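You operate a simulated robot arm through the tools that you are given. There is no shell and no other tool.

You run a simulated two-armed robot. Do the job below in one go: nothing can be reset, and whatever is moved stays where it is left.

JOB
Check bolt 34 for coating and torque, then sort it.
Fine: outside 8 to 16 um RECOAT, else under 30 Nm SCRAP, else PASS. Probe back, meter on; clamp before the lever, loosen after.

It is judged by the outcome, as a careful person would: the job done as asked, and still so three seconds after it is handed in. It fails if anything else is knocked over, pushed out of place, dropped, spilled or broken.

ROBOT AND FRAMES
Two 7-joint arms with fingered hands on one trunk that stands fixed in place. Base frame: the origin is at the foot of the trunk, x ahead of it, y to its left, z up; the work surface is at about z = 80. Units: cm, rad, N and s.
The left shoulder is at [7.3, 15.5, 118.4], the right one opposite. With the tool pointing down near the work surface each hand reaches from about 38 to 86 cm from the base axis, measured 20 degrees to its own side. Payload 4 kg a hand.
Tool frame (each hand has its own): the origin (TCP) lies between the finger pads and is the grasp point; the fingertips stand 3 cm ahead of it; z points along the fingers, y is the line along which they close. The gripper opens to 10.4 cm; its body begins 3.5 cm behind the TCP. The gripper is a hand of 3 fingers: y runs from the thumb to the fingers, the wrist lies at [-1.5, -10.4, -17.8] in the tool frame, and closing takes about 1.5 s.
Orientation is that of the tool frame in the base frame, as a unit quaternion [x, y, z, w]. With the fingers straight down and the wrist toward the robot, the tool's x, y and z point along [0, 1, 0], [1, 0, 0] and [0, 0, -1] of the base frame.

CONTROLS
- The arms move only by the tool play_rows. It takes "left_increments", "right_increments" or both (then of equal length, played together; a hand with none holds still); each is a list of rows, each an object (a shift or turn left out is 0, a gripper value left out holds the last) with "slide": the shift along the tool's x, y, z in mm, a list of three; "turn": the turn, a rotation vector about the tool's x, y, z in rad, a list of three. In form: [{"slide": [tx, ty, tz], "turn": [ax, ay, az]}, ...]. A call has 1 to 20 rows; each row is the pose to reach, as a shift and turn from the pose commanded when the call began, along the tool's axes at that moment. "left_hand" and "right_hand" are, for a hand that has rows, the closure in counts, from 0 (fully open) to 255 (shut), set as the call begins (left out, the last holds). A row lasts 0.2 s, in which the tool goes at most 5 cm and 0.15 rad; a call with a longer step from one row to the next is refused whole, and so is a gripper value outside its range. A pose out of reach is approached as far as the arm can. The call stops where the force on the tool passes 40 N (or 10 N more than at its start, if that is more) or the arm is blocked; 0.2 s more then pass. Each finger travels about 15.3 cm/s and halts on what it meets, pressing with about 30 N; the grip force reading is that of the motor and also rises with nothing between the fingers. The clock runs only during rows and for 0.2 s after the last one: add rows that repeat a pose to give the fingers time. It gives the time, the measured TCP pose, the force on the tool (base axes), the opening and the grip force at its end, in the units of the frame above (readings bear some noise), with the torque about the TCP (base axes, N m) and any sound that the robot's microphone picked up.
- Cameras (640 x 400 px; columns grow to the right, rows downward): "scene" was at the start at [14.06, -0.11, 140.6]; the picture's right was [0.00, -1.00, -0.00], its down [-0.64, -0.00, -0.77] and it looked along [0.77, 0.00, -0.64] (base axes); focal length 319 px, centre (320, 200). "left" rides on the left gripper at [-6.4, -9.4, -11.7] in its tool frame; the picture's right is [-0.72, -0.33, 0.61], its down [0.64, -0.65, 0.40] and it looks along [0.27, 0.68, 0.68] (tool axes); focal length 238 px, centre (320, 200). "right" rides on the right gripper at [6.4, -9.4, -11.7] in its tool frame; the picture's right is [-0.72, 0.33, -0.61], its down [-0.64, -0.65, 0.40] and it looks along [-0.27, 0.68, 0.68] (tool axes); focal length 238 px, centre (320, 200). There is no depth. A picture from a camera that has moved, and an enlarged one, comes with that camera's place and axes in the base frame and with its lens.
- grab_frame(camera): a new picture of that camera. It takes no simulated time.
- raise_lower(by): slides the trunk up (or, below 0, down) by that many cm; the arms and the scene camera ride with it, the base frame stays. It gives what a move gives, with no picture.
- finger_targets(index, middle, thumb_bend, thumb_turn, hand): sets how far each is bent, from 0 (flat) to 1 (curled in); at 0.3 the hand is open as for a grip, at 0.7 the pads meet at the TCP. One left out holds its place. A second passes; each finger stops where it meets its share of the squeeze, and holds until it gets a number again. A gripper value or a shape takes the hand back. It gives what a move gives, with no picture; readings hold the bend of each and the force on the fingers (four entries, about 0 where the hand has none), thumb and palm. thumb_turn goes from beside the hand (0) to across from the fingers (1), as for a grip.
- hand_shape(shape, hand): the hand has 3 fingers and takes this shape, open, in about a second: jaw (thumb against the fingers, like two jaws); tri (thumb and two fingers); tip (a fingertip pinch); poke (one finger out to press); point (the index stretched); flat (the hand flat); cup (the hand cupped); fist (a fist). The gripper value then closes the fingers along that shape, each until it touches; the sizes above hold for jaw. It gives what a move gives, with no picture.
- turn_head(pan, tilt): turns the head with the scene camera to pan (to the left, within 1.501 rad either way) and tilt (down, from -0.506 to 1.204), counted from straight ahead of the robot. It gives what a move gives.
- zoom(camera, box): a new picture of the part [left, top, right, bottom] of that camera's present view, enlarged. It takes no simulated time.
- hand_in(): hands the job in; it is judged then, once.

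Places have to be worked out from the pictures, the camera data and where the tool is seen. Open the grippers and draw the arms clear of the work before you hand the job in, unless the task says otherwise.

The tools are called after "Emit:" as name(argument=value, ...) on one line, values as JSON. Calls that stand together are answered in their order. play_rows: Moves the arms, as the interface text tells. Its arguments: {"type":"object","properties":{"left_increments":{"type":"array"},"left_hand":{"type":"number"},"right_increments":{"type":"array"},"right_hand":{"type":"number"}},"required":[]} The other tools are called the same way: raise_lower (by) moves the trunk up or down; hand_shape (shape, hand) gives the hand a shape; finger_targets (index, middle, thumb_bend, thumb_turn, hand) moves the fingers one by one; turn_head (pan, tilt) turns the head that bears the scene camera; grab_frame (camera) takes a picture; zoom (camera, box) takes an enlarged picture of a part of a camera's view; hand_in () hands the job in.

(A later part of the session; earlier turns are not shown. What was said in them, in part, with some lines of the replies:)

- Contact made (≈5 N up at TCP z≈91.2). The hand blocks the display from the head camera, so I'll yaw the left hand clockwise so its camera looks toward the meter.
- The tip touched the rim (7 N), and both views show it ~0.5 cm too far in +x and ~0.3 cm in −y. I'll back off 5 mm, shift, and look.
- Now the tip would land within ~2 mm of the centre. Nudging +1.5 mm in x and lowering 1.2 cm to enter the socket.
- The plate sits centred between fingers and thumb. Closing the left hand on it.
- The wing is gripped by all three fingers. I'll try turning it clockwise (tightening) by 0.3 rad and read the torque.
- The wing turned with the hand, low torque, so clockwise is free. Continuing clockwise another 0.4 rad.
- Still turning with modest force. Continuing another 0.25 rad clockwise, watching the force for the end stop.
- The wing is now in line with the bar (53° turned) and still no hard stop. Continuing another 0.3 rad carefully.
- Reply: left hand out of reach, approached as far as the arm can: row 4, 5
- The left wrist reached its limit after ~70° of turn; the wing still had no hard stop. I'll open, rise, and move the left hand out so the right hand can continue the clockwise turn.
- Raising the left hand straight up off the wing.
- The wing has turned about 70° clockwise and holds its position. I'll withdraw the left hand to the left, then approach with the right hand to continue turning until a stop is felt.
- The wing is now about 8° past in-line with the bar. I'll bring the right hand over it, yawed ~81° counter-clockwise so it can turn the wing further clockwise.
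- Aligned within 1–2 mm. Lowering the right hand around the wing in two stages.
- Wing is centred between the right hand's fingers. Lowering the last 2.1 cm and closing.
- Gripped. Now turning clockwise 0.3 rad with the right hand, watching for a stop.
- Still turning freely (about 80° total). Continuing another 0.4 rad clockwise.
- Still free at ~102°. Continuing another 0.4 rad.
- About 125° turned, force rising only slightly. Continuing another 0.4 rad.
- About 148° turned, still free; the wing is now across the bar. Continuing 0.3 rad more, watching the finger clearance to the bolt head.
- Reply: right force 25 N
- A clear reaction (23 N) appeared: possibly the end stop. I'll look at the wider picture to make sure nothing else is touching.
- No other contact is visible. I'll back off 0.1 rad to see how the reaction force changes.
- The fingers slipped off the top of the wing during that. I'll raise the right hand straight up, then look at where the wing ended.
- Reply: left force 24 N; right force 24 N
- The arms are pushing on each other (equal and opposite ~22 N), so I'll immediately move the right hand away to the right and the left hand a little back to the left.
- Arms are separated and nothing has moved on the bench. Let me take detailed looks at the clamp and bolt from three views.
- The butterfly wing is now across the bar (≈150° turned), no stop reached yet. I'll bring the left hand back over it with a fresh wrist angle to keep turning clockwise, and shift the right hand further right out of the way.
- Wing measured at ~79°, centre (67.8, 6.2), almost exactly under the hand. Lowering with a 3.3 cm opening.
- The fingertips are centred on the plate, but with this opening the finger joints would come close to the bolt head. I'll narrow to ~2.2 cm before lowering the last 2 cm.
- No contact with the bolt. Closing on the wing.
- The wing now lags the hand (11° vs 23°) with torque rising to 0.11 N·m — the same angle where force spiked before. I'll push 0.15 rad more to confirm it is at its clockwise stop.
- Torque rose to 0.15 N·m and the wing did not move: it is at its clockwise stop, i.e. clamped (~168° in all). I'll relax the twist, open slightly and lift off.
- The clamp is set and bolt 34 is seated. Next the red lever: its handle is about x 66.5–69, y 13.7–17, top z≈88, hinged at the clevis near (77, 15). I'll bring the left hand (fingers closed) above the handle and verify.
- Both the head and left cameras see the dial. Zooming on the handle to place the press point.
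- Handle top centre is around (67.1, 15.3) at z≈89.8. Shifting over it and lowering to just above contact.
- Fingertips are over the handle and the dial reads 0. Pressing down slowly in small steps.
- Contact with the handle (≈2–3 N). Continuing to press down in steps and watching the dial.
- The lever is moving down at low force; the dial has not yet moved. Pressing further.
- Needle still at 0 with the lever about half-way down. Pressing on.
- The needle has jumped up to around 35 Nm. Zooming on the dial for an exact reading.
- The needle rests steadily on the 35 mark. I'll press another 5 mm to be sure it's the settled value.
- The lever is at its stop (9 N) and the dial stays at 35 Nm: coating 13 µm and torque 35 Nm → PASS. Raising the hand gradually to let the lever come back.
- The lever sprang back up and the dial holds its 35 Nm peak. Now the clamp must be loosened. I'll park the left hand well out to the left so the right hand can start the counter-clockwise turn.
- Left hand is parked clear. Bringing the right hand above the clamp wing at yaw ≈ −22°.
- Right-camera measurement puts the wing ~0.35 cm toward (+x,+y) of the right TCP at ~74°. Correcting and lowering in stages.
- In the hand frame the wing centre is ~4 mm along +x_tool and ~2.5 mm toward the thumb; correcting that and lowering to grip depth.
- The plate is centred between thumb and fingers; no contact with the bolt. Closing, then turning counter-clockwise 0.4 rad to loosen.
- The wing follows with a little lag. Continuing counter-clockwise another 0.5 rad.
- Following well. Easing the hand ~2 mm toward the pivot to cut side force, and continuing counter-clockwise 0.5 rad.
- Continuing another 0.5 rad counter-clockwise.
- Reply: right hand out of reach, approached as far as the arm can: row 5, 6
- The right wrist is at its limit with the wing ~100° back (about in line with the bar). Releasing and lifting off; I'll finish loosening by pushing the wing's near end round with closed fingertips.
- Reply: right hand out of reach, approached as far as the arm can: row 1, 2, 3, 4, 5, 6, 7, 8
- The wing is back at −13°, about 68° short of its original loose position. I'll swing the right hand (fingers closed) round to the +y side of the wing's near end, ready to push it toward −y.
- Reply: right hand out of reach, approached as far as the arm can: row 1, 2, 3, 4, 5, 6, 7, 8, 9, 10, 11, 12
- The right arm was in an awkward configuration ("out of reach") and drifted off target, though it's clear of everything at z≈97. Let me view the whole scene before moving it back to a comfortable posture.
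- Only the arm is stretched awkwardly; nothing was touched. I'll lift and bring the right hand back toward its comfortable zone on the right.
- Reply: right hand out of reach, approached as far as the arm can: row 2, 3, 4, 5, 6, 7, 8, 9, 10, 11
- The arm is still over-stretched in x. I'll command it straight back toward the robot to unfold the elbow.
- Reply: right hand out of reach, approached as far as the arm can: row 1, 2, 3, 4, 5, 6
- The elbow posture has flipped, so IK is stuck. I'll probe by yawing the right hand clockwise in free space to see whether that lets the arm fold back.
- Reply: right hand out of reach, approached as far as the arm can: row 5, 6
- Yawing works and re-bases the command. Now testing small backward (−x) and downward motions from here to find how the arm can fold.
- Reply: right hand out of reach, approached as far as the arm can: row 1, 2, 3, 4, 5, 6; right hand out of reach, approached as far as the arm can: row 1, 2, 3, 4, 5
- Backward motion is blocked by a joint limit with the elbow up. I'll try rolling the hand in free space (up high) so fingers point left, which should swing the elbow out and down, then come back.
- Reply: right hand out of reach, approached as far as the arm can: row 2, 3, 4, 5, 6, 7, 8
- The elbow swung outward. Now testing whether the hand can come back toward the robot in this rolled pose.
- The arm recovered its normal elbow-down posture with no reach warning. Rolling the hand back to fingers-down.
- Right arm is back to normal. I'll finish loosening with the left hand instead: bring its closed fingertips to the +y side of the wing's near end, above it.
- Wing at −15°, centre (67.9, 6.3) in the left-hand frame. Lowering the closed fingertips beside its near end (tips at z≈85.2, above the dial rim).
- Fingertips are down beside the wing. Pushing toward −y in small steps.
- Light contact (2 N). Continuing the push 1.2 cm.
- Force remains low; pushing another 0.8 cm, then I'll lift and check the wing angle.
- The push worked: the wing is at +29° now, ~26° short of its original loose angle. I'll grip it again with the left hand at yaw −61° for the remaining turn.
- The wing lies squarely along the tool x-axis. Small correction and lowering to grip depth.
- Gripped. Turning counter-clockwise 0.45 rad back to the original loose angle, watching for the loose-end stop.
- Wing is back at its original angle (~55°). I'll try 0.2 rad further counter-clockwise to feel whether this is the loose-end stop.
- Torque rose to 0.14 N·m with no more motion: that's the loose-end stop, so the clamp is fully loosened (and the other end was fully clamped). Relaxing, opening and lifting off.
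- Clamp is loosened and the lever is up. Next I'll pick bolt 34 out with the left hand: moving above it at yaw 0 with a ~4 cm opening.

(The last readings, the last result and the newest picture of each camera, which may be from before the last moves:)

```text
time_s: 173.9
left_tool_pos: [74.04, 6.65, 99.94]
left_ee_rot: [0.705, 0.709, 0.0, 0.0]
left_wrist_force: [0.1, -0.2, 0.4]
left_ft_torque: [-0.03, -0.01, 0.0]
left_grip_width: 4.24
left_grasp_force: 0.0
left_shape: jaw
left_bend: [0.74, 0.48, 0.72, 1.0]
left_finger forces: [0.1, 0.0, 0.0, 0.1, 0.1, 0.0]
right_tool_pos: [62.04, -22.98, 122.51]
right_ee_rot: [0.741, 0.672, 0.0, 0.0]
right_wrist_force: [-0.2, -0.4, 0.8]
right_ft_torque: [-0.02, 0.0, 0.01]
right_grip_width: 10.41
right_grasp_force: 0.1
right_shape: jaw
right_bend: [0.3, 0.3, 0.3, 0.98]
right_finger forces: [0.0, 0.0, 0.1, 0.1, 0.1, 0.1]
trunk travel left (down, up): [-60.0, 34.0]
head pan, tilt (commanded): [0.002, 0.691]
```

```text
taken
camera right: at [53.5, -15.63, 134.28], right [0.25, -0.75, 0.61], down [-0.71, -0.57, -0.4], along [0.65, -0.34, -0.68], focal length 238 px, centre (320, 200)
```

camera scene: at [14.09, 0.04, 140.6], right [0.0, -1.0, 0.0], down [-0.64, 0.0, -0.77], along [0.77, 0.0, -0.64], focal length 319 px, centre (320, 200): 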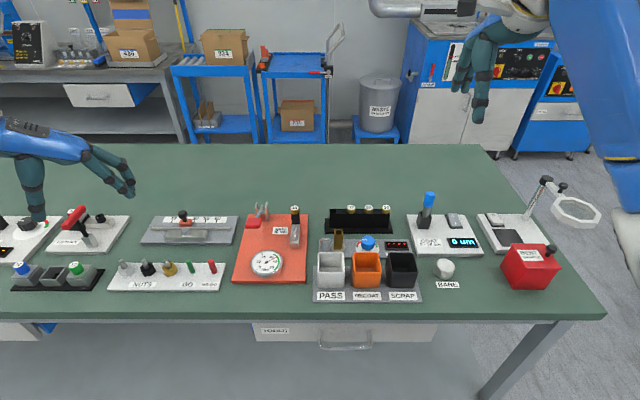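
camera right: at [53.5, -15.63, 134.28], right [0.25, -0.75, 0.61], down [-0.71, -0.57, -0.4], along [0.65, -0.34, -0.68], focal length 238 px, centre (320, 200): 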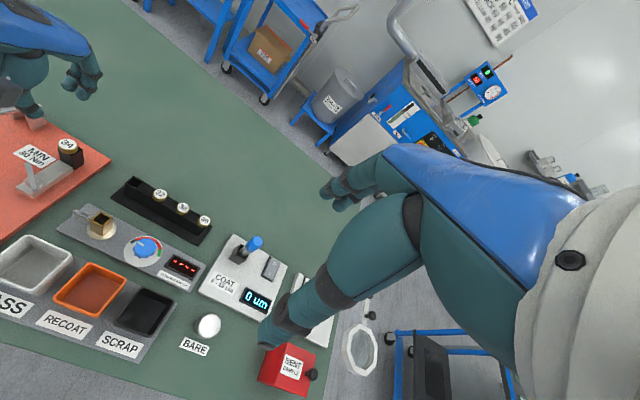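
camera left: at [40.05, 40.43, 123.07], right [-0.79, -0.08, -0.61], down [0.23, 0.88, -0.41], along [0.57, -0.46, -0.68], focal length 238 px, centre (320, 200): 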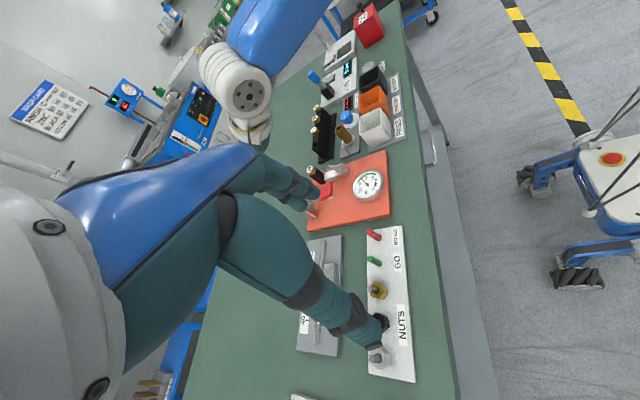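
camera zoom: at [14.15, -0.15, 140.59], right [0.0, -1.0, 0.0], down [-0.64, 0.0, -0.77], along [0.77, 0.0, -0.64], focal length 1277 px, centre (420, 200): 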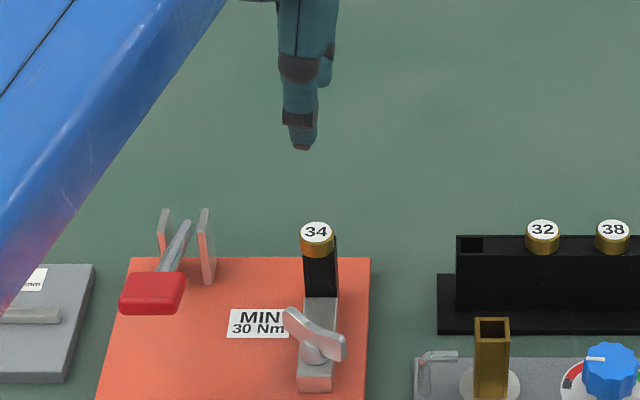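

The bolt head lies within 3 mm of the left TCP axis. Correcting and lowering to just above it, then re-checking.

Emit:
play_rows(left_increments=[{"slide": [-2.5, -1, 20]}, {"slide": [-2.5, -1, 45]}, {"slide": [-2.5, -1, 65]}, {"slide": [-2.5, -1, 70]}, {"slide": [-2.5, -1, 70]}])

Emit:
zoom(camera="left", box=[260, 170, 400, 300])

Emit:
zoom(camera="scene", box=[260, 170, 330, 240])

Emit:
zoom(camera="right", box=[0, 80, 140, 220])

```text
time_s: 175.1
left_tool_pos: [73.82, 6.32, 93.18]
left_ee_rot: [0.705, 0.709, 0.0, 0.0]
left_wrist_force: [-1.0, -0.6, 0.4]
left_ft_torque: [-0.03, 0.02, 0.01]
left_grip_width: 4.24
left_grasp_force: 0.0
left_shape: jaw
left_bend: [0.74, 0.48, 0.72, 1.0]
left_finger forces: [0.1, 0.0, 0.1, 0.0, 0.0, 0.0]
right_tool_pos: [62.22, -23.14, 122.5]
right_ee_rot: [0.741, 0.671, 0.0, 0.0]
right_wrist_force: [0.2, -0.7, -1.6]
right_ft_torque: [-0.02, 0.0, 0.0]
right_grip_width: 10.39
right_grasp_force: 0.0
right_shape: jaw
right_bend: [0.3, 0.3, 0.3, 0.98]
right_finger forces: [0.0, 0.1, 0.0, 0.0, 0.0, 0.0]
trunk travel left (down, up): [-60.0, 34.0]
head pan, tilt (commanded): [0.002, 0.691]
```

```text
3.08 times, centred on (330, 235) of left
camera zoom: at [64.51, -0.22, 104.71], right [-0.32, -0.72, -0.61], down [-0.66, 0.64, -0.4], along [0.68, 0.27, -0.68], focal length 733 px, centre (289, 92)
```

zoom: 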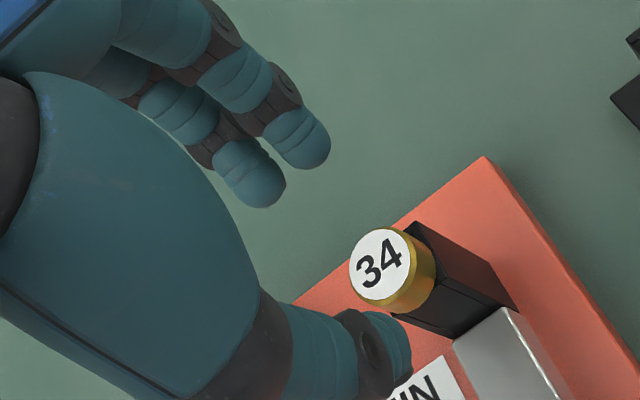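

```text
5.71 times, centred on (295, 205) of scene
camera zoom: at [14.16, -0.18, 140.59], right [0.0, -1.0, 0.0], down [-0.64, 0.0, -0.77], along [0.77, 0.0, -0.64], focal length 1825 px, centre (463, 171)
```

zoom: 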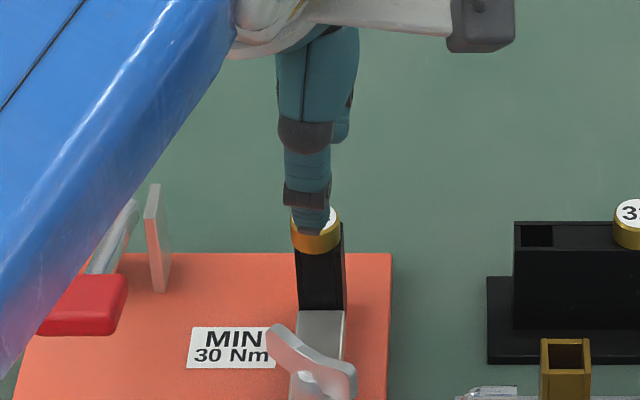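

```text
2.86 times, centred on (70, 150) of right
camera zoom: at [53.51, -15.66, 134.27], right [0.25, -0.75, 0.61], down [-0.71, -0.57, -0.41], along [0.65, -0.33, -0.68], focal length 681 px, centre (1034, 343)
```

zoom: 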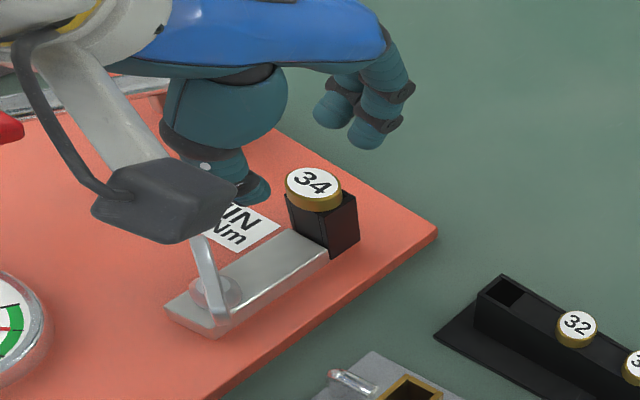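

Bolt head is centred (label z≈88.4). Lowering to TCP z≈90 and closing on the head.

Emit:
play_rows(left_increments=[{"slide": [-0.5, 0, 10]}, {"slide": [-0.5, 0, 20]}, {"slide": [-0.5, 0, 28]}, {"slide": [-0.5, 0, 32]}, {"slide": [-0.5, 0, 32]}])

Emit:
zoom(camera="left", box=[260, 170, 400, 300])

Emit:
zoom(camera="right", box=[0, 80, 140, 220])

```text
time_s: 176.3
left_tool_pos: [73.83, 6.24, 89.96]
left_ee_rot: [0.705, 0.709, 0.0, 0.0]
left_wrist_force: [0.4, -0.2, 0.2]
left_ft_torque: [0.03, -0.03, 0.01]
left_grip_width: 4.23
left_grasp_force: 0.0
left_shape: jaw
left_bend: [0.74, 0.48, 0.72, 1.0]
left_finger forces: [0.0, 0.0, 0.1, 0.0, 0.1, 0.0]
right_tool_pos: [62.24, -23.05, 122.47]
right_ee_rot: [0.741, 0.671, 0.001, -0.001]
right_wrist_force: [-0.1, -0.4, 0.7]
right_ft_torque: [0.01, 0.01, 0.0]
right_grip_width: 10.37
right_grasp_force: 0.0
right_shape: jaw
right_bend: [0.3, 0.3, 0.3, 0.98]
right_finger forces: [0.0, 0.0, 0.0, 0.0, 0.0, 0.0]
trunk travel left (down, up): [-60.0, 34.0]
head pan, tilt (commanded): [0.002, 0.691]
```

```text
3.08 times, centred on (330, 235) of left
camera zoom: at [64.44, -0.29, 101.44], right [-0.32, -0.72, -0.61], down [-0.66, 0.64, -0.4], along [0.68, 0.27, -0.68], focal length 733 px, centre (289, 92)
```

zoom: 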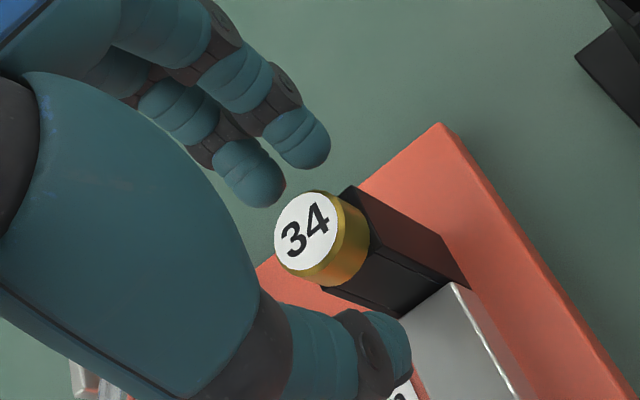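

```text
2.86 times, centred on (70, 150) of right
camera zoom: at [53.51, -15.66, 134.27], right [0.25, -0.75, 0.61], down [-0.71, -0.57, -0.4], along [0.65, -0.33, -0.68], focal length 681 px, centre (1034, 343)
```

zoom: 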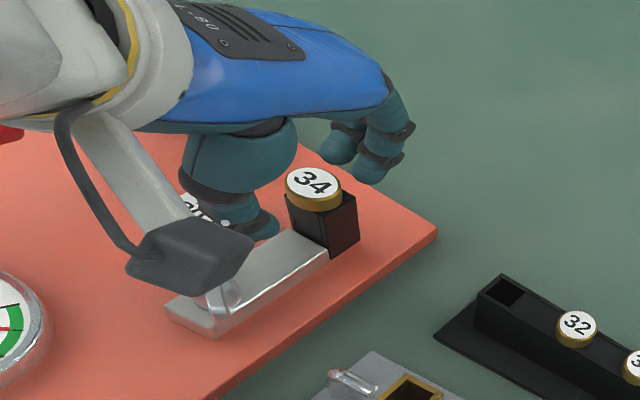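

Centred. Closing the left hand on the bolt head.

Emit:
play_rows(left_increments=[{"slide": [0, 0, 0]}, {"slide": [0, 0, 0]}, {"slide": [0, 0, 0]}, {"slide": [0, 0, 0]}, {"slide": [0, 0, 0]}, {"slide": [0, 0, 0]}], left_hand=255)

Emit:
zoom(camera="left", box=[260, 170, 400, 300])

Emit:
zoom(camera="right", box=[0, 80, 140, 220])

```text
time_s: 177.7
left_tool_pos: [73.75, 6.32, 89.88]
left_ee_rot: [0.705, 0.709, 0.001, -0.001]
left_wrist_force: [0.4, -0.3, 0.2]
left_ft_torque: [0.0, -0.02, -0.01]
left_grip_width: 1.36
left_grasp_force: 29.7
left_shape: jaw
left_bend: [0.73, 0.57, 0.73, 1.0]
left_finger forces: [14.4, 10.1, 0.1, 0.0, 25.0, 0.0]
right_tool_pos: [62.13, -23.07, 122.47]
right_ee_rot: [0.741, 0.671, 0.001, 0.0]
right_wrist_force: [-1.2, -0.5, -0.2]
right_ft_torque: [-0.01, -0.02, 0.01]
right_grip_width: 10.38
right_grasp_force: 0.0
right_shape: jaw
right_bend: [0.3, 0.3, 0.3, 0.98]
right_finger forces: [0.1, 0.1, 0.1, 0.1, 0.1, 0.0]
trunk travel left (down, up): [-60.0, 34.0]
head pan, tilt (commanded): [0.002, 0.691]
```

```text
3.08 times, centred on (330, 235) of left
camera zoom: at [64.46, -0.29, 101.44], right [-0.32, -0.72, -0.61], down [-0.66, 0.64, -0.4], along [0.68, 0.27, -0.68], focal length 733 px, centre (289, 92)
```

zoom: 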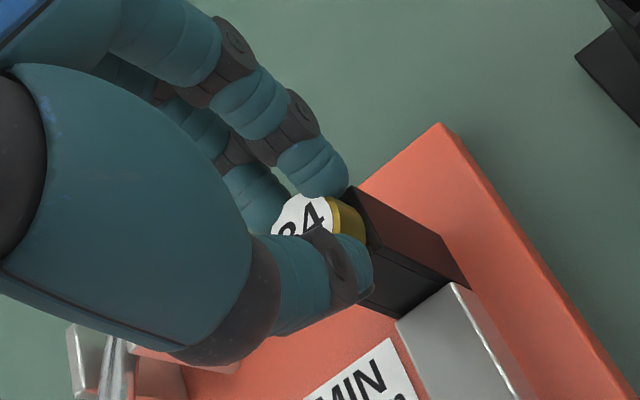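

```text
2.86 times, centred on (70, 150) of right
camera zoom: at [53.53, -15.67, 134.26], right [0.25, -0.75, 0.61], down [-0.71, -0.57, -0.4], along [0.65, -0.33, -0.68], focal length 681 px, centre (1034, 343)
```

zoom: 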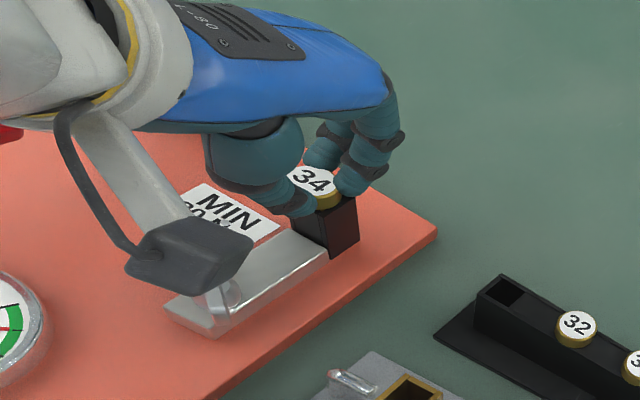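

Gripped with all three fingers on the head. Lifting slowly straight up.

Emit:
play_rows(left_increments=[{"slide": [0, 0, -4]}, {"slide": [0, 0, -8]}, {"slide": [0, 0, -13]}, {"slide": [0, 0, -18]}, {"slide": [0, 0, -24]}, {"slide": [0, 0, -30]}, {"slide": [0, 0, -30]}])

Emit:
zoom(camera="right", box=[0, 60, 140, 200])

Emit:
zoom(camera="left", box=[260, 170, 400, 300])

```text
time_s: 179.3
left_tool_pos: [73.86, 6.29, 92.88]
left_ee_rot: [0.705, 0.709, 0.0, 0.0]
left_wrist_force: [0.0, 0.3, -0.3]
left_ft_torque: [0.0, -0.02, 0.03]
left_grip_width: 1.36
left_grasp_force: 30.1
left_shape: jaw
left_bend: [0.73, 0.57, 0.73, 1.0]
left_finger forces: [14.3, 10.2, 0.0, 0.0, 25.0, 0.1]
right_tool_pos: [62.26, -23.04, 122.44]
right_ee_rot: [0.742, 0.671, 0.0, -0.001]
right_wrist_force: [1.2, -0.7, 0.1]
right_ft_torque: [0.0, 0.03, -0.01]
right_grip_width: 10.38
right_grasp_force: 0.0
right_shape: jaw
right_bend: [0.3, 0.3, 0.3, 0.98]
right_finger forces: [0.0, 0.0, 0.1, 0.1, 0.0, 0.0]
trunk travel left (down, up): [-60.0, 34.0]
head pan, tilt (commanded): [0.002, 0.691]
```

```text
2.86 times, centred on (70, 130) of right
camera zoom: at [53.53, -15.66, 134.26], right [0.25, -0.75, 0.61], down [-0.71, -0.57, -0.4], along [0.65, -0.33, -0.68], focal length 681 px, centre (1034, 400)
```

zoom: 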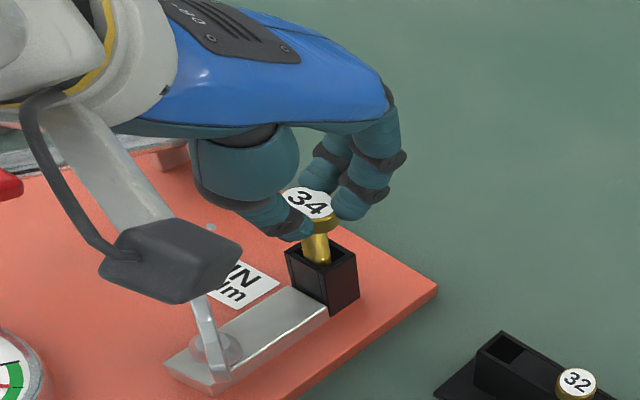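

```text
3.08 times, centred on (330, 235) of left
camera zoom: at [64.58, -0.31, 104.56], right [-0.32, -0.72, -0.61], down [-0.66, 0.64, -0.4], along [0.68, 0.27, -0.68], focal length 733 px, centre (289, 92)
```

zoom: 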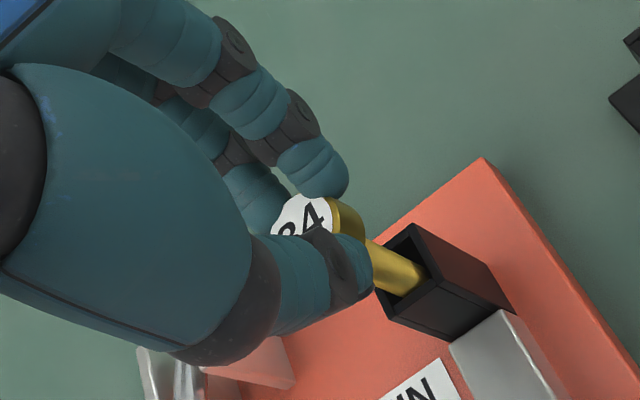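

The bolt is coming out cleanly. Lifting clear of the socket and carrying it over toward the PASS bin near (58.5, −2.5).

Emit:
play_rows(left_increments=[{"slide": [0, 0, -15]}, {"slide": [0, 0, -35]}, {"slide": [0, 0, -60]}, {"slide": [0, 0, -85]}, {"slide": [0, 0, -95]}, {"slide": [-20, -35, -95]}, {"slide": [-40, -70, -95]}, {"slide": [-60, -105, -95]}, {"slide": [-78, -135, -95]}, {"slide": [-88, -152, -95]}, {"slide": [-88, -152, -95]}, {"slide": [-88, -152, -95]}])

Emit:
grab_frame(camera="left")

Emit:
zoom(camera="scene", box=[250, 160, 430, 310])

Emit:
zoom(camera="right", box=[0, 120, 180, 320])

```text
time_s: 181.9
left_tool_pos: [58.68, -2.55, 102.49]
left_ee_rot: [0.705, 0.709, 0.0, 0.0]
left_wrist_force: [0.2, -0.2, -2.1]
left_ft_torque: [-0.01, -0.02, 0.0]
left_grip_width: 1.36
left_grasp_force: 29.5
left_shape: jaw
left_bend: [0.73, 0.57, 0.73, 1.0]
left_finger forces: [14.5, 10.6, 0.0, 0.0, 24.9, 0.0]
right_tool_pos: [62.18, -23.02, 122.39]
right_ee_rot: [0.742, 0.671, 0.0, -0.001]
right_wrist_force: [-0.9, 0.1, -0.1]
right_ft_torque: [0.04, -0.02, 0.03]
right_grip_width: 10.39
right_grasp_force: 0.1
right_shape: jaw
right_bend: [0.3, 0.3, 0.3, 0.98]
right_finger forces: [0.0, 0.0, 0.0, 0.0, 0.0, 0.0]
trunk travel left (down, up): [-60.0, 34.0]
head pan, tilt (commanded): [0.002, 0.691]
```

```text
taken
camera left: at [49.33, -9.14, 114.03], right [-0.32, -0.72, -0.61], down [-0.66, 0.64, -0.4], along [0.68, 0.27, -0.68], focal length 238 px, centre (320, 200)
```

left: 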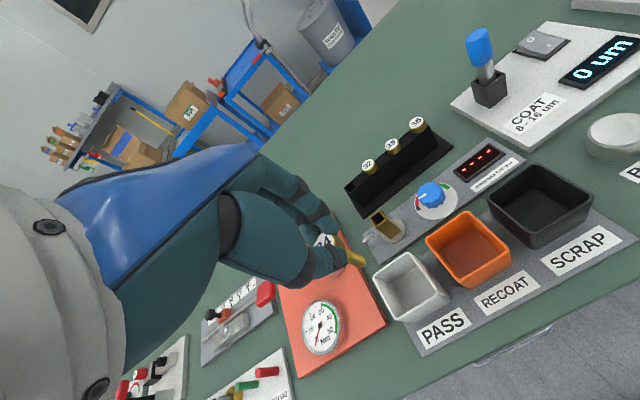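

```text
2.67 times, centred on (340, 235) of scene
camera zoom: at [14.12, -0.23, 140.59], right [0.0, -1.0, 0.0], down [-0.64, 0.0, -0.77], along [0.77, 0.0, -0.64], focal length 852 px, centre (267, 107)
```

zoom: 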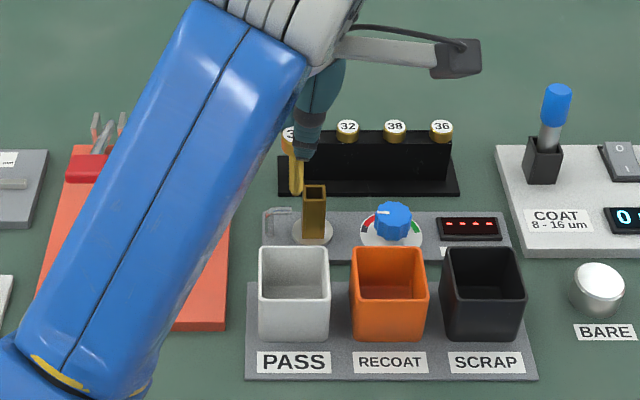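

```text
2.00 times, centred on (90, 220) of right
camera zoom: at [53.51, -15.65, 134.27], right [0.25, -0.75, 0.61], down [-0.71, -0.57, -0.41], along [0.65, -0.33, -0.68], focal length 477 px, centre (780, 160)
```

zoom: 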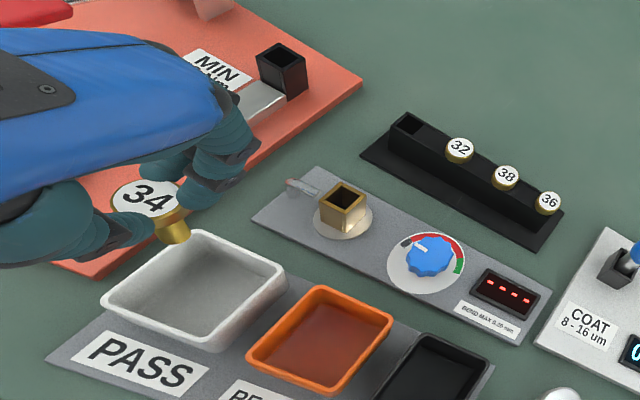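

Zooming to locate the PASS bin opening relative to the held bolt.

Emit:
zoom(camera="left", box=[300, 210, 480, 350])

Emit:
zoom(camera="scene", box=[310, 190, 390, 300])

```text
2.86 times, centred on (390, 280) of left
camera zoom: at [49.33, -9.14, 114.03], right [-0.32, -0.72, -0.61], down [-0.66, 0.64, -0.4], along [0.68, 0.27, -0.68], focal length 681 px, centre (120, -29)
```

zoom: 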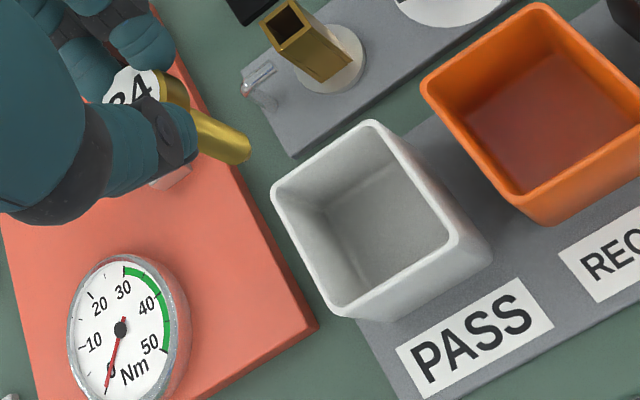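

```text
3.64 times, centred on (350, 245) of scene
camera zoom: at [14.12, -0.23, 140.59], right [0.0, -1.0, 0.0], down [-0.64, 0.0, -0.77], along [0.77, 0.0, -0.64], focal length 1161 px, centre (211, 36)
```

zoom: 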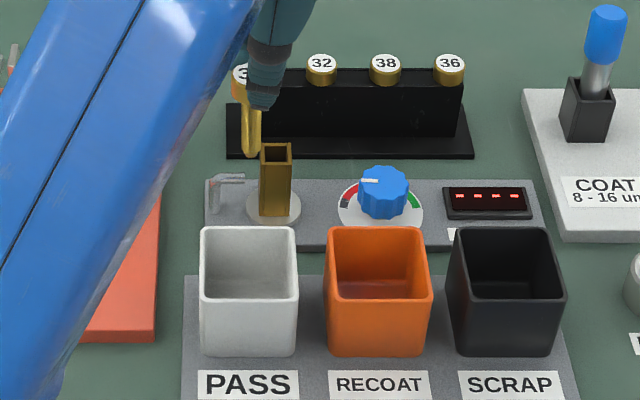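

The dial has reset to 0. Bin centre is about (−0.6, 0) from the TCP with the bolt nearly vertical. Aligning and lowering to hover above the rim.

Emit:
play_rows(left_increments=[{"slide": [2, -4, 0]}, {"slide": [2, -4, 30]}, {"slide": [2, -4, 60]}, {"slide": [2, -4, 90]}, {"slide": [2, -4, 105]}, {"slide": [2, -4, 105]}])

Emit:
zoom(camera="left", box=[280, 180, 440, 310])

Emit:
zoom(camera="right", box=[0, 160, 160, 320])

Emit:
zoom(camera="scene", box=[290, 190, 390, 300])

```text
time_s: 183.3
left_tool_pos: [58.49, -2.45, 91.82]
left_ee_rot: [0.705, 0.709, 0.0, 0.001]
left_wrist_force: [0.3, -0.6, -0.7]
left_ft_torque: [-0.02, 0.01, -0.02]
left_grip_width: 1.36
left_grasp_force: 29.3
left_shape: jaw
left_bend: [0.73, 0.57, 0.73, 1.0]
left_finger forces: [14.7, 10.8, 0.0, 0.0, 24.8, 0.0]
right_tool_pos: [62.17, -23.14, 122.56]
right_ee_rot: [0.741, 0.671, 0.0, -0.001]
right_wrist_force: [0.3, 0.2, -1.0]
right_ft_torque: [-0.02, 0.0, -0.01]
right_grip_width: 10.41
right_grasp_force: 0.0
right_shape: jaw
right_bend: [0.3, 0.3, 0.3, 0.98]
right_finger forces: [0.0, 0.0, 0.0, 0.0, 0.0, 0.0]
trunk travel left (down, up): [-60.0, 34.0]
head pan, tilt (commanded): [0.002, 0.691]
```

```text
3.08 times, centred on (360, 245) of left
camera zoom: at [49.14, -8.98, 103.44], right [-0.32, -0.72, -0.61], down [-0.66, 0.64, -0.4], along [0.68, 0.27, -0.68], focal length 733 px, centre (197, 62)
```

zoom: 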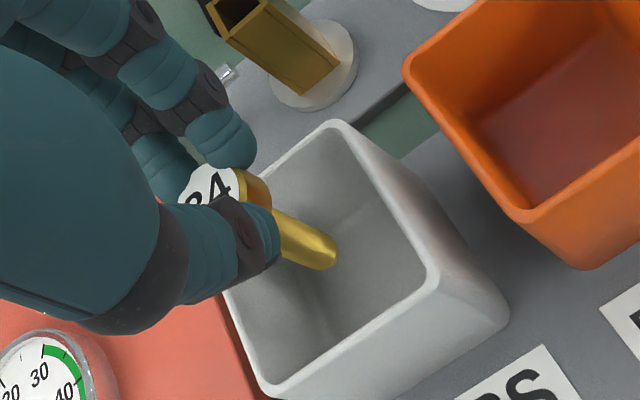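

```text
2.50 times, centred on (80, 240) of right
camera zoom: at [53.53, -15.69, 134.26], right [0.25, -0.75, 0.61], down [-0.71, -0.57, -0.41], along [0.65, -0.33, -0.68], focal length 596 px, centre (920, 100)
```

zoom: 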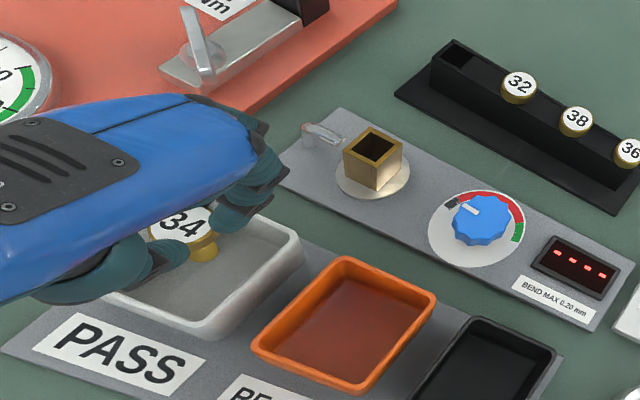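

```text
3.64 times, centred on (340, 245) of scene
camera zoom: at [14.11, -0.24, 140.59], right [0.0, -1.0, 0.0], down [-0.64, 0.0, -0.77], along [0.77, 0.0, -0.64], focal length 1161 px, centre (247, 36)
```

zoom: 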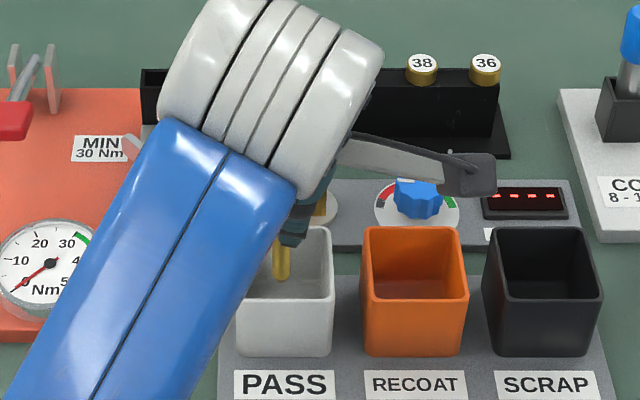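

The bolt shank is inside the PASS bin opening. Lowering a further 1.6 cm (fingertips stay above the rim) before releasing.

Emit:
play_rows(left_increments=[{"slide": [1, -2, 4]}, {"slide": [1, -2, 8]}, {"slide": [1, -2, 12]}, {"slide": [1, -2, 16]}, {"slide": [1, -2, 16]}])

Emit:
zoom(camera="left", box=[280, 180, 440, 310])

Emit:
zoom(camera="right", box=[0, 180, 120, 300])

```text
time_s: 184.5
left_tool_pos: [58.24, -2.21, 90.2]
left_ee_rot: [0.705, 0.709, 0.0, -0.001]
left_wrist_force: [-0.6, 0.6, -0.8]
left_ft_torque: [-0.01, -0.01, -0.02]
left_grip_width: 1.37
left_grasp_force: 30.0
left_shape: jaw
left_bend: [0.73, 0.57, 0.73, 1.0]
left_finger forces: [14.7, 10.8, 0.1, 0.0, 24.9, 0.0]
right_tool_pos: [62.16, -23.12, 122.3]
right_ee_rot: [0.741, 0.671, 0.0, 0.0]
right_wrist_force: [0.2, 0.2, -0.5]
right_ft_torque: [0.03, 0.02, 0.0]
right_grip_width: 10.41
right_grasp_force: 0.1
right_shape: jaw
right_bend: [0.3, 0.3, 0.3, 0.98]
right_finger forces: [0.0, 0.0, 0.0, 0.0, 0.0, 0.0]
trunk travel left (down, up): [-60.0, 34.0]
head pan, tilt (commanded): [0.002, 0.691]
```

```text
3.08 times, centred on (360, 245) of left
camera zoom: at [48.84, -8.87, 101.82], right [-0.32, -0.72, -0.61], down [-0.66, 0.64, -0.4], along [0.68, 0.27, -0.68], focal length 733 px, centre (197, 62)
```

zoom: 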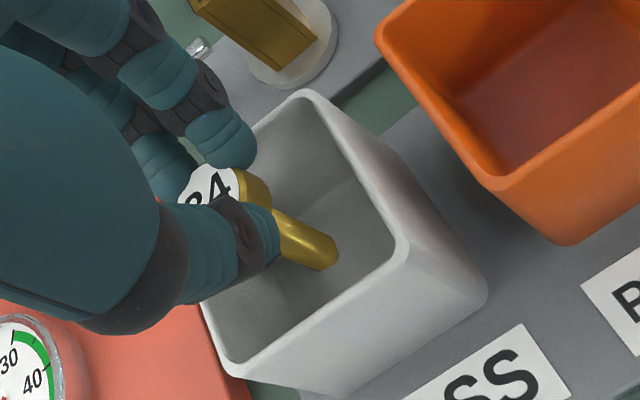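

```text
3.33 times, centred on (60, 240) of right
camera zoom: at [53.52, -15.68, 134.26], right [0.25, -0.75, 0.61], down [-0.71, -0.57, -0.41], along [0.65, -0.33, -0.68], focal length 794 px, centre (1187, 67)
```

zoom: 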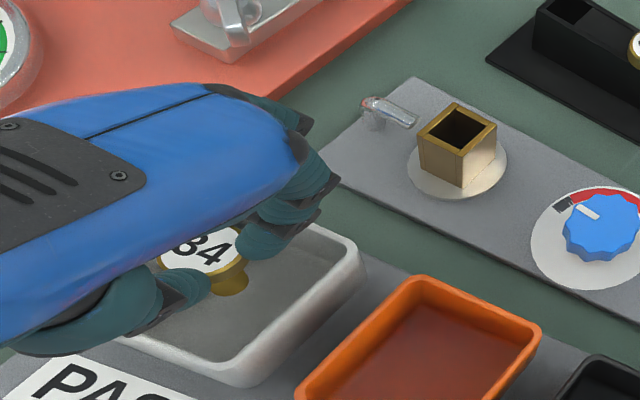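

No contact; bolt hangs inside the bin. Releasing with a moderate opening.

Emit:
play_rows(left_increments=[{"slide": [0, 0, 0]}, {"slide": [0, 0, 0]}, {"slide": [0, 0, 0]}, {"slide": [0, 0, 0]}], left_hand=175)

Emit:
zoom(camera="left", box=[280, 180, 440, 310])

Emit:
zoom(camera="right", box=[0, 180, 120, 300])

```text
time_s: 185.5
left_tool_pos: [58.09, -2.27, 90.25]
left_ee_rot: [0.705, 0.709, 0.0, 0.0]
left_wrist_force: [0.1, -0.3, 0.3]
left_ft_torque: [0.0, 0.0, -0.02]
left_grip_width: 3.21
left_grasp_force: 0.2
left_shape: jaw
left_bend: [0.74, 0.53, 0.74, 1.0]
left_finger forces: [0.0, 0.0, 0.0, 0.0, 0.0, 0.1]
right_tool_pos: [62.29, -23.01, 122.4]
right_ee_rot: [0.741, 0.671, 0.001, -0.001]
right_wrist_force: [-0.3, -1.2, -0.4]
right_ft_torque: [-0.01, -0.01, -0.06]
right_grip_width: 10.37
right_grasp_force: 0.0
right_shape: jaw
right_bend: [0.3, 0.3, 0.3, 0.98]
right_finger forces: [0.1, 0.1, 0.0, 0.1, 0.0, 0.0]
trunk travel left (down, up): [-60.0, 34.0]
head pan, tilt (commanded): [0.002, 0.691]
```

```text
3.08 times, centred on (360, 245) of left
camera zoom: at [48.83, -8.88, 101.84], right [-0.32, -0.72, -0.61], down [-0.66, 0.64, -0.4], along [0.68, 0.27, -0.68], focal length 733 px, centre (197, 62)
```

zoom: 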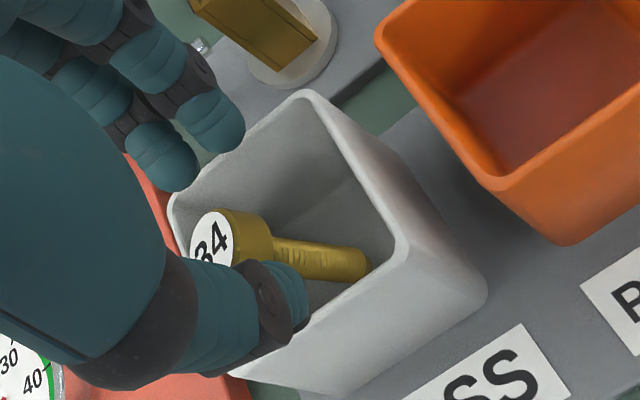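

```text
3.33 times, centred on (60, 240) of right
camera zoom: at [53.51, -15.69, 134.27], right [0.25, -0.75, 0.61], down [-0.71, -0.57, -0.41], along [0.65, -0.33, -0.68], focal length 794 px, centre (1187, 67)
```

zoom: 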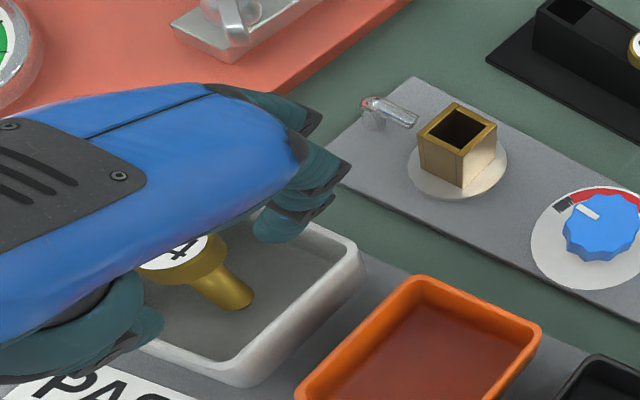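

The bolt has dropped inside the PASS bin. Raising the left hand straight up and checking it stays there.

Emit:
play_rows(left_increments=[{"slide": [0, 0, -15]}, {"slide": [0, 0, -40]}, {"slide": [0, 0, -75]}, {"slide": [0, 0, -110]}, {"slide": [0, 0, -140]}, {"slide": [0, 0, -140]}])

Emit:
zoom(camera="left", box=[300, 210, 460, 350])

Emit:
zoom(camera="right", box=[0, 180, 120, 300])

```text
time_s: 186.9
left_tool_pos: [58.09, -2.49, 104.13]
left_ee_rot: [0.705, 0.709, 0.0, -0.001]
left_wrist_force: [0.4, 0.4, -0.4]
left_ft_torque: [-0.05, 0.02, -0.01]
left_grip_width: 3.22
left_grasp_force: 0.1
left_shape: jaw
left_bend: [0.74, 0.53, 0.74, 1.0]
left_finger forces: [0.0, 0.0, 0.0, 0.1, 0.0, 0.1]
right_tool_pos: [62.19, -22.99, 122.5]
right_ee_rot: [0.741, 0.671, 0.001, 0.0]
right_wrist_force: [-0.2, -0.4, 0.2]
right_ft_torque: [0.0, 0.0, 0.02]
right_grip_width: 10.39
right_grasp_force: 0.0
right_shape: jaw
right_bend: [0.3, 0.3, 0.3, 0.98]
right_finger forces: [0.0, 0.0, 0.0, 0.0, 0.0, 0.1]
trunk travel left (down, up): [-60.0, 34.0]
head pan, tilt (commanded): [0.002, 0.691]
```

```text
2.86 times, centred on (380, 280) of left
camera zoom: at [48.83, -9.04, 115.79], right [-0.32, -0.72, -0.61], down [-0.66, 0.64, -0.4], along [0.68, 0.27, -0.68], focal length 681 px, centre (149, -29)
```

zoom: 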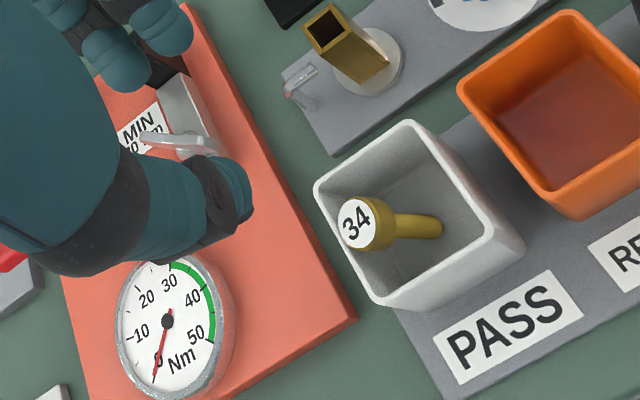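

```text
3.33 times, centred on (60, 240) of right
camera zoom: at [53.52, -15.68, 134.26], right [0.25, -0.75, 0.61], down [-0.71, -0.57, -0.41], along [0.65, -0.33, -0.68], focal length 794 px, centre (1187, 67)
```

zoom: 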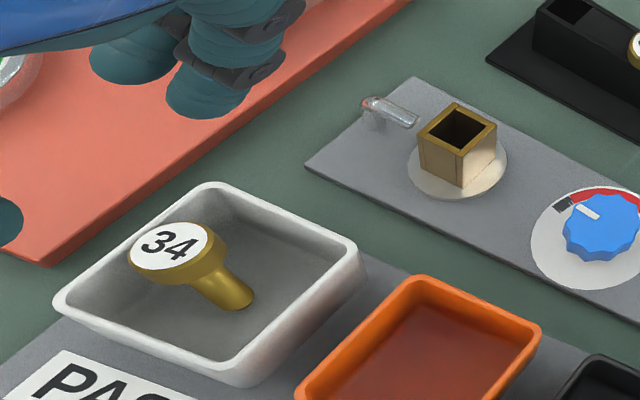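

Bolt 34 rests inside the PASS bin. Now drawing the left hand back to its starting place, open, and then checking the whole bench.

Emit:
play_rows(left_increments=[{"slide": [30, 0, -25]}, {"slide": [70, 0, -50]}, {"slide": [110, 0, -75]}, {"slide": [150, 0, -95]}, {"slide": [190, 0, -115]}, {"slide": [226, 0, -127]}, {"slide": [226, 0, -127]}, {"slide": [226, 0, -127]}], left_hand=0)

Emit:
grab_frame(camera="scene")

Emit:
zoom(camera="scene", box=[300, 180, 480, 310])

Emit:
zoom(camera="scene", box=[220, 190, 340, 300])

Emit:
zoom(camera="scene", box=[390, 170, 600, 300])

```text
time_s: 188.9
left_tool_pos: [57.7, 23.76, 118.16]
left_ee_rot: [0.68, 0.733, 0.016, -0.001]
left_wrist_force: [0.6, 0.4, 0.0]
left_ft_torque: [0.0, -0.01, 0.0]
left_grip_width: 10.37
left_grasp_force: 0.1
left_shape: jaw
left_bend: [0.3, 0.3, 0.3, 0.98]
left_finger forces: [0.0, 0.0, 0.1, 0.1, 0.1, 0.0]
left hand out of reach, approached as far as the arm can: row 3, 4, 5
right_tool_pos: [61.88, -22.92, 122.58]
right_ee_rot: [0.742, 0.671, 0.001, 0.001]
right_wrist_force: [1.0, 0.9, 0.3]
right_ft_torque: [0.01, -0.01, 0.0]
right_grip_width: 10.38
right_grasp_force: 0.0
right_shape: jaw
right_bend: [0.3, 0.3, 0.3, 0.98]
right_finger forces: [0.0, 0.0, 0.0, 0.0, 0.1, 0.1]
trunk travel left (down, up): [-60.0, 34.0]
head pan, tilt (commanded): [0.002, 0.691]
stopped in row 8 (left hand): the arm was blocked; the commanded pose is now the measured one
```

```text
taken
camera scene: at [14.08, -0.19, 140.6], right [0.0, -1.0, 0.0], down [-0.64, 0.0, -0.77], along [0.77, 0.0, -0.64], focal length 319 px, centre (320, 200)
```

scene: 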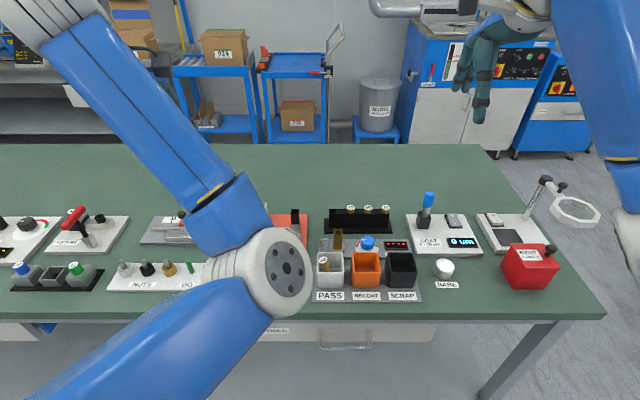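

```text
3.08 times, centred on (390, 245) of scene
camera zoom: at [14.08, -0.19, 140.6], right [0.0, -1.0, 0.0], down [-0.64, 0.0, -0.77], along [0.77, 0.0, -0.64], focal length 983 px, centre (105, 62)
```

zoom: 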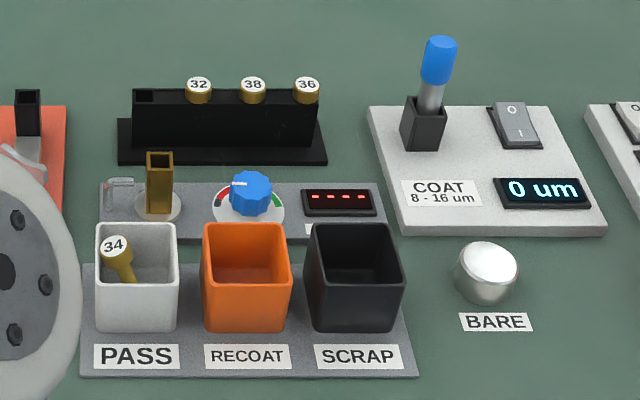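

```text
3.64 times, centred on (280, 245) of scene
camera zoom: at [14.08, -0.19, 140.6], right [0.0, -1.0, 0.0], down [-0.64, 0.0, -0.77], along [0.77, 0.0, -0.64], focal length 1161 px, centre (466, 36)
```

zoom: 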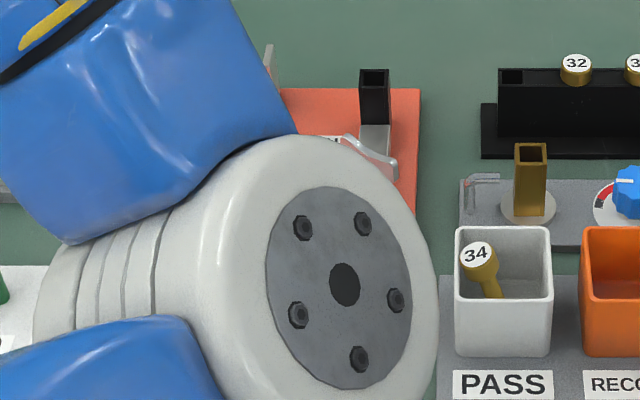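

```text
3.05 times, centred on (495, 235) of scene
camera zoom: at [14.08, -0.19, 140.6], right [0.0, -1.0, 0.0], down [-0.64, 0.0, -0.77], along [0.77, 0.0, -0.64], focal length 973 px, centre (-213, 93)
```

zoom: 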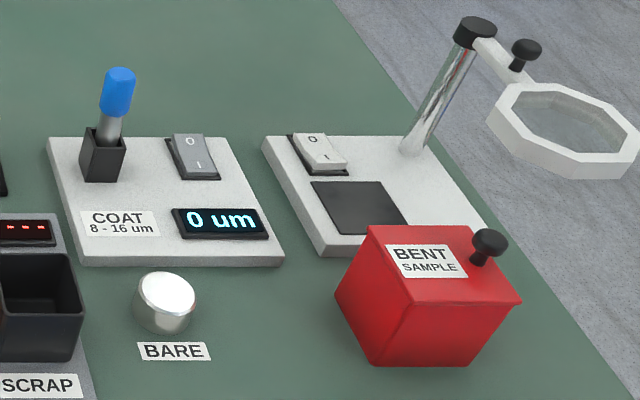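

Everything on the bench is in order (probe back, meter on at 0 µm, bolt 34 in PASS). The left arm reported "blocked" with its elbow in an odd posture, so let me look at it from the other cameras.

Emit:
grab_frame(camera="right")

Emit:
grab_frame(camera="left")

Emit:
turn_head(pan=0.6, tilt=0.9)

Emit:
grab_frame(camera="scene")

```text
taken
camera right: at [53.2, -15.65, 134.4], right [0.25, -0.75, 0.61], down [-0.71, -0.57, -0.41], along [0.66, -0.33, -0.68], focal length 238 px, centre (320, 200)
```

right: 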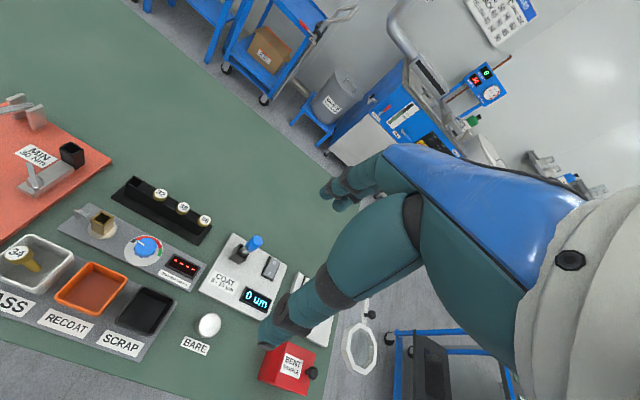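

```text
taken
camera left: at [48.55, 16.32, 129.34], right [-0.26, -0.72, -0.64], down [-0.69, 0.6, -0.4], along [0.68, 0.33, -0.66], focal length 238 px, centre (320, 200)
```

left: 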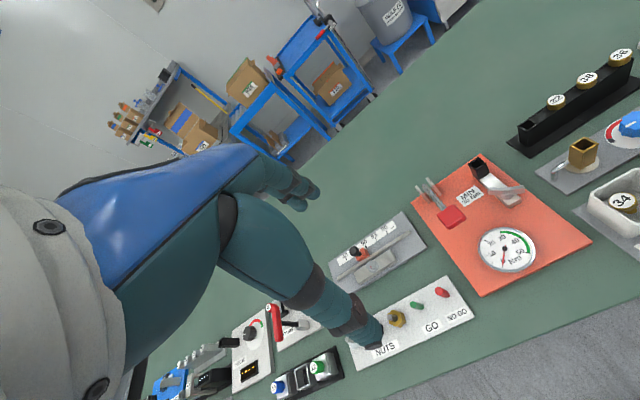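

```text
time_s: 189.9
left_tool_pos: [57.77, 23.82, 118.02]
left_ee_rot: [0.681, 0.732, 0.017, -0.002]
left_wrist_force: [0.1, -0.2, 0.3]
left_ft_torque: [-0.05, -0.05, -0.02]
left_grip_width: 10.37
left_grasp_force: 0.0
left_shape: jaw
left_bend: [0.3, 0.3, 0.3, 0.98]
left_finger forces: [0.1, 0.0, 0.1, 0.1, 0.1, 0.0]
right_tool_pos: [61.91, -23.16, 122.55]
right_ee_rot: [0.741, 0.671, 0.001, 0.0]
right_wrist_force: [0.2, -0.5, 0.2]
right_ft_torque: [-0.02, -0.01, 0.0]
right_grip_width: 10.37
right_grasp_force: 0.0
right_shape: jaw
right_bend: [0.3, 0.3, 0.3, 0.98]
right_finger forces: [0.1, 0.0, 0.1, 0.0, 0.0, 0.0]
trunk travel left (down, up): [-60.0, 34.0]
head pan, tilt (commanded): [0.6, 0.901]
```

```text
taken
camera scene: at [11.83, 4.05, 138.91], right [0.56, -0.83, 0.0], down [-0.65, -0.44, -0.62], along [0.51, 0.35, -0.78], focal length 319 px, centre (320, 200)
```

scene: 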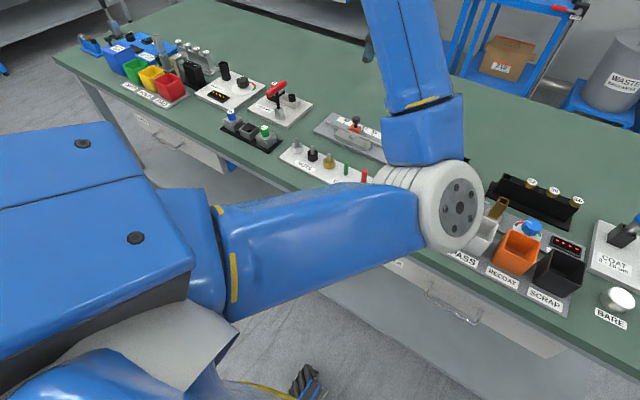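

The left elbow is just folded inward at about (38, 5, 110), well clear of the bench, and nothing is being pressed. Checking the torque stand and the bins once more from the left and right cameras.

Emit:
zoom(camera="left", box=[320, 140, 640, 380])

Emit:
zoom(camera="right", box=[0, 90, 340, 390])

Emit:
turn_head(pan=0.002, tilt=0.691)

```text
1.67 times, centred on (480, 260) of left
camera zoom: at [48.62, 16.29, 129.27], right [-0.26, -0.72, -0.64], down [-0.69, 0.6, -0.4], along [0.68, 0.33, -0.66], focal length 397 px, centre (53, 100)
```

zoom: 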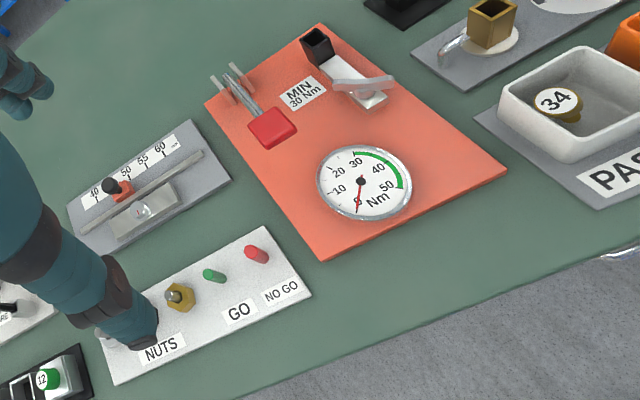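

```text
1.33 times, centred on (170, 240) of right
camera zoom: at [53.27, -15.67, 134.37], right [0.25, -0.75, 0.61], down [-0.71, -0.57, -0.41], along [0.66, -0.33, -0.68], focal length 318 px, centre (520, 147)
```

zoom: 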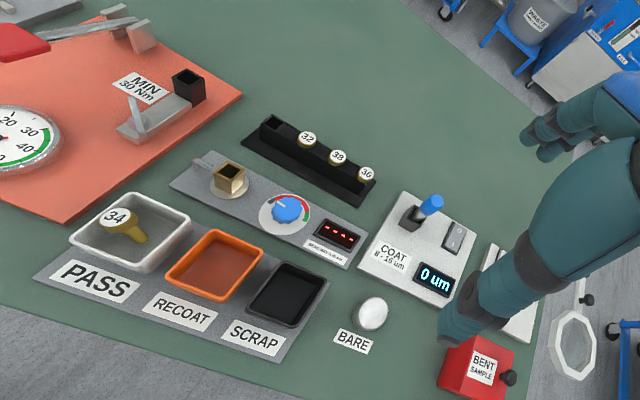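

```text
time_s: 190.9
left_tool_pos: [57.76, 23.74, 117.9]
left_ee_rot: [0.682, 0.731, 0.016, -0.001]
left_wrist_force: [0.0, 0.1, -0.6]
left_ft_torque: [-0.02, 0.0, -0.01]
left_grip_width: 10.43
left_grasp_force: 0.1
left_shape: jaw
left_bend: [0.3, 0.3, 0.3, 0.98]
left_finger forces: [0.0, 0.0, 0.0, 0.0, 0.0, 0.1]
right_tool_pos: [61.91, -23.06, 122.57]
right_ee_rot: [0.742, 0.671, 0.001, 0.0]
right_wrist_force: [-0.3, 0.2, 0.9]
right_ft_torque: [-0.02, -0.04, -0.02]
right_grip_width: 10.41
right_grasp_force: 0.0
right_shape: jaw
right_bend: [0.3, 0.3, 0.3, 0.98]
right_finger forces: [0.0, 0.1, 0.0, 0.0, 0.1, 0.0]
trunk travel left (down, up): [-60.0, 34.0]
head pan, tilt (commanded): [0.002, 0.691]
```

Final state verified: bolt 34 lies in PASS (13 µm, 35 Nm), the probe is back in its cup with the meter on, the clamp is loosened and the lever is up with the dial at 0. All other items are in place, and both hands are open and clear. Handing in.

Emit:
hand_in()

```text
The job is handed in.
```

I checked bolt 34, it passed both tests, and it is now in the PASS bin. The job is handed in.

| Check | Reading | Limit |
|---|---|---|
| Coating | 13 µm (meter zeroed at 0 µm on the BARE sample) | 8 to 16 µm |
| Torque | 35 Nm, steady with the lever at its stop | 30 Nm minimum |

- **Coating meter:** the probe is back in its holder and the meter is still on.
- **Torque stand:** I clamped the bolt fully before pressing the lever, then turned the clamp back to its loose stop. The lever is up and the dial is at 0.
- **Bench:** in the final camera views nothing else was knocked over or moved. Both hands are open and clear of the work.
- **Arms:** the two arms bumped each other once, at about 22 N. Each arm also ended up in an awkward posture. I brought the right arm back to normal. The left reported "blocked" on its last retreat, so I left it with its elbow folded inward, clear of the bench.
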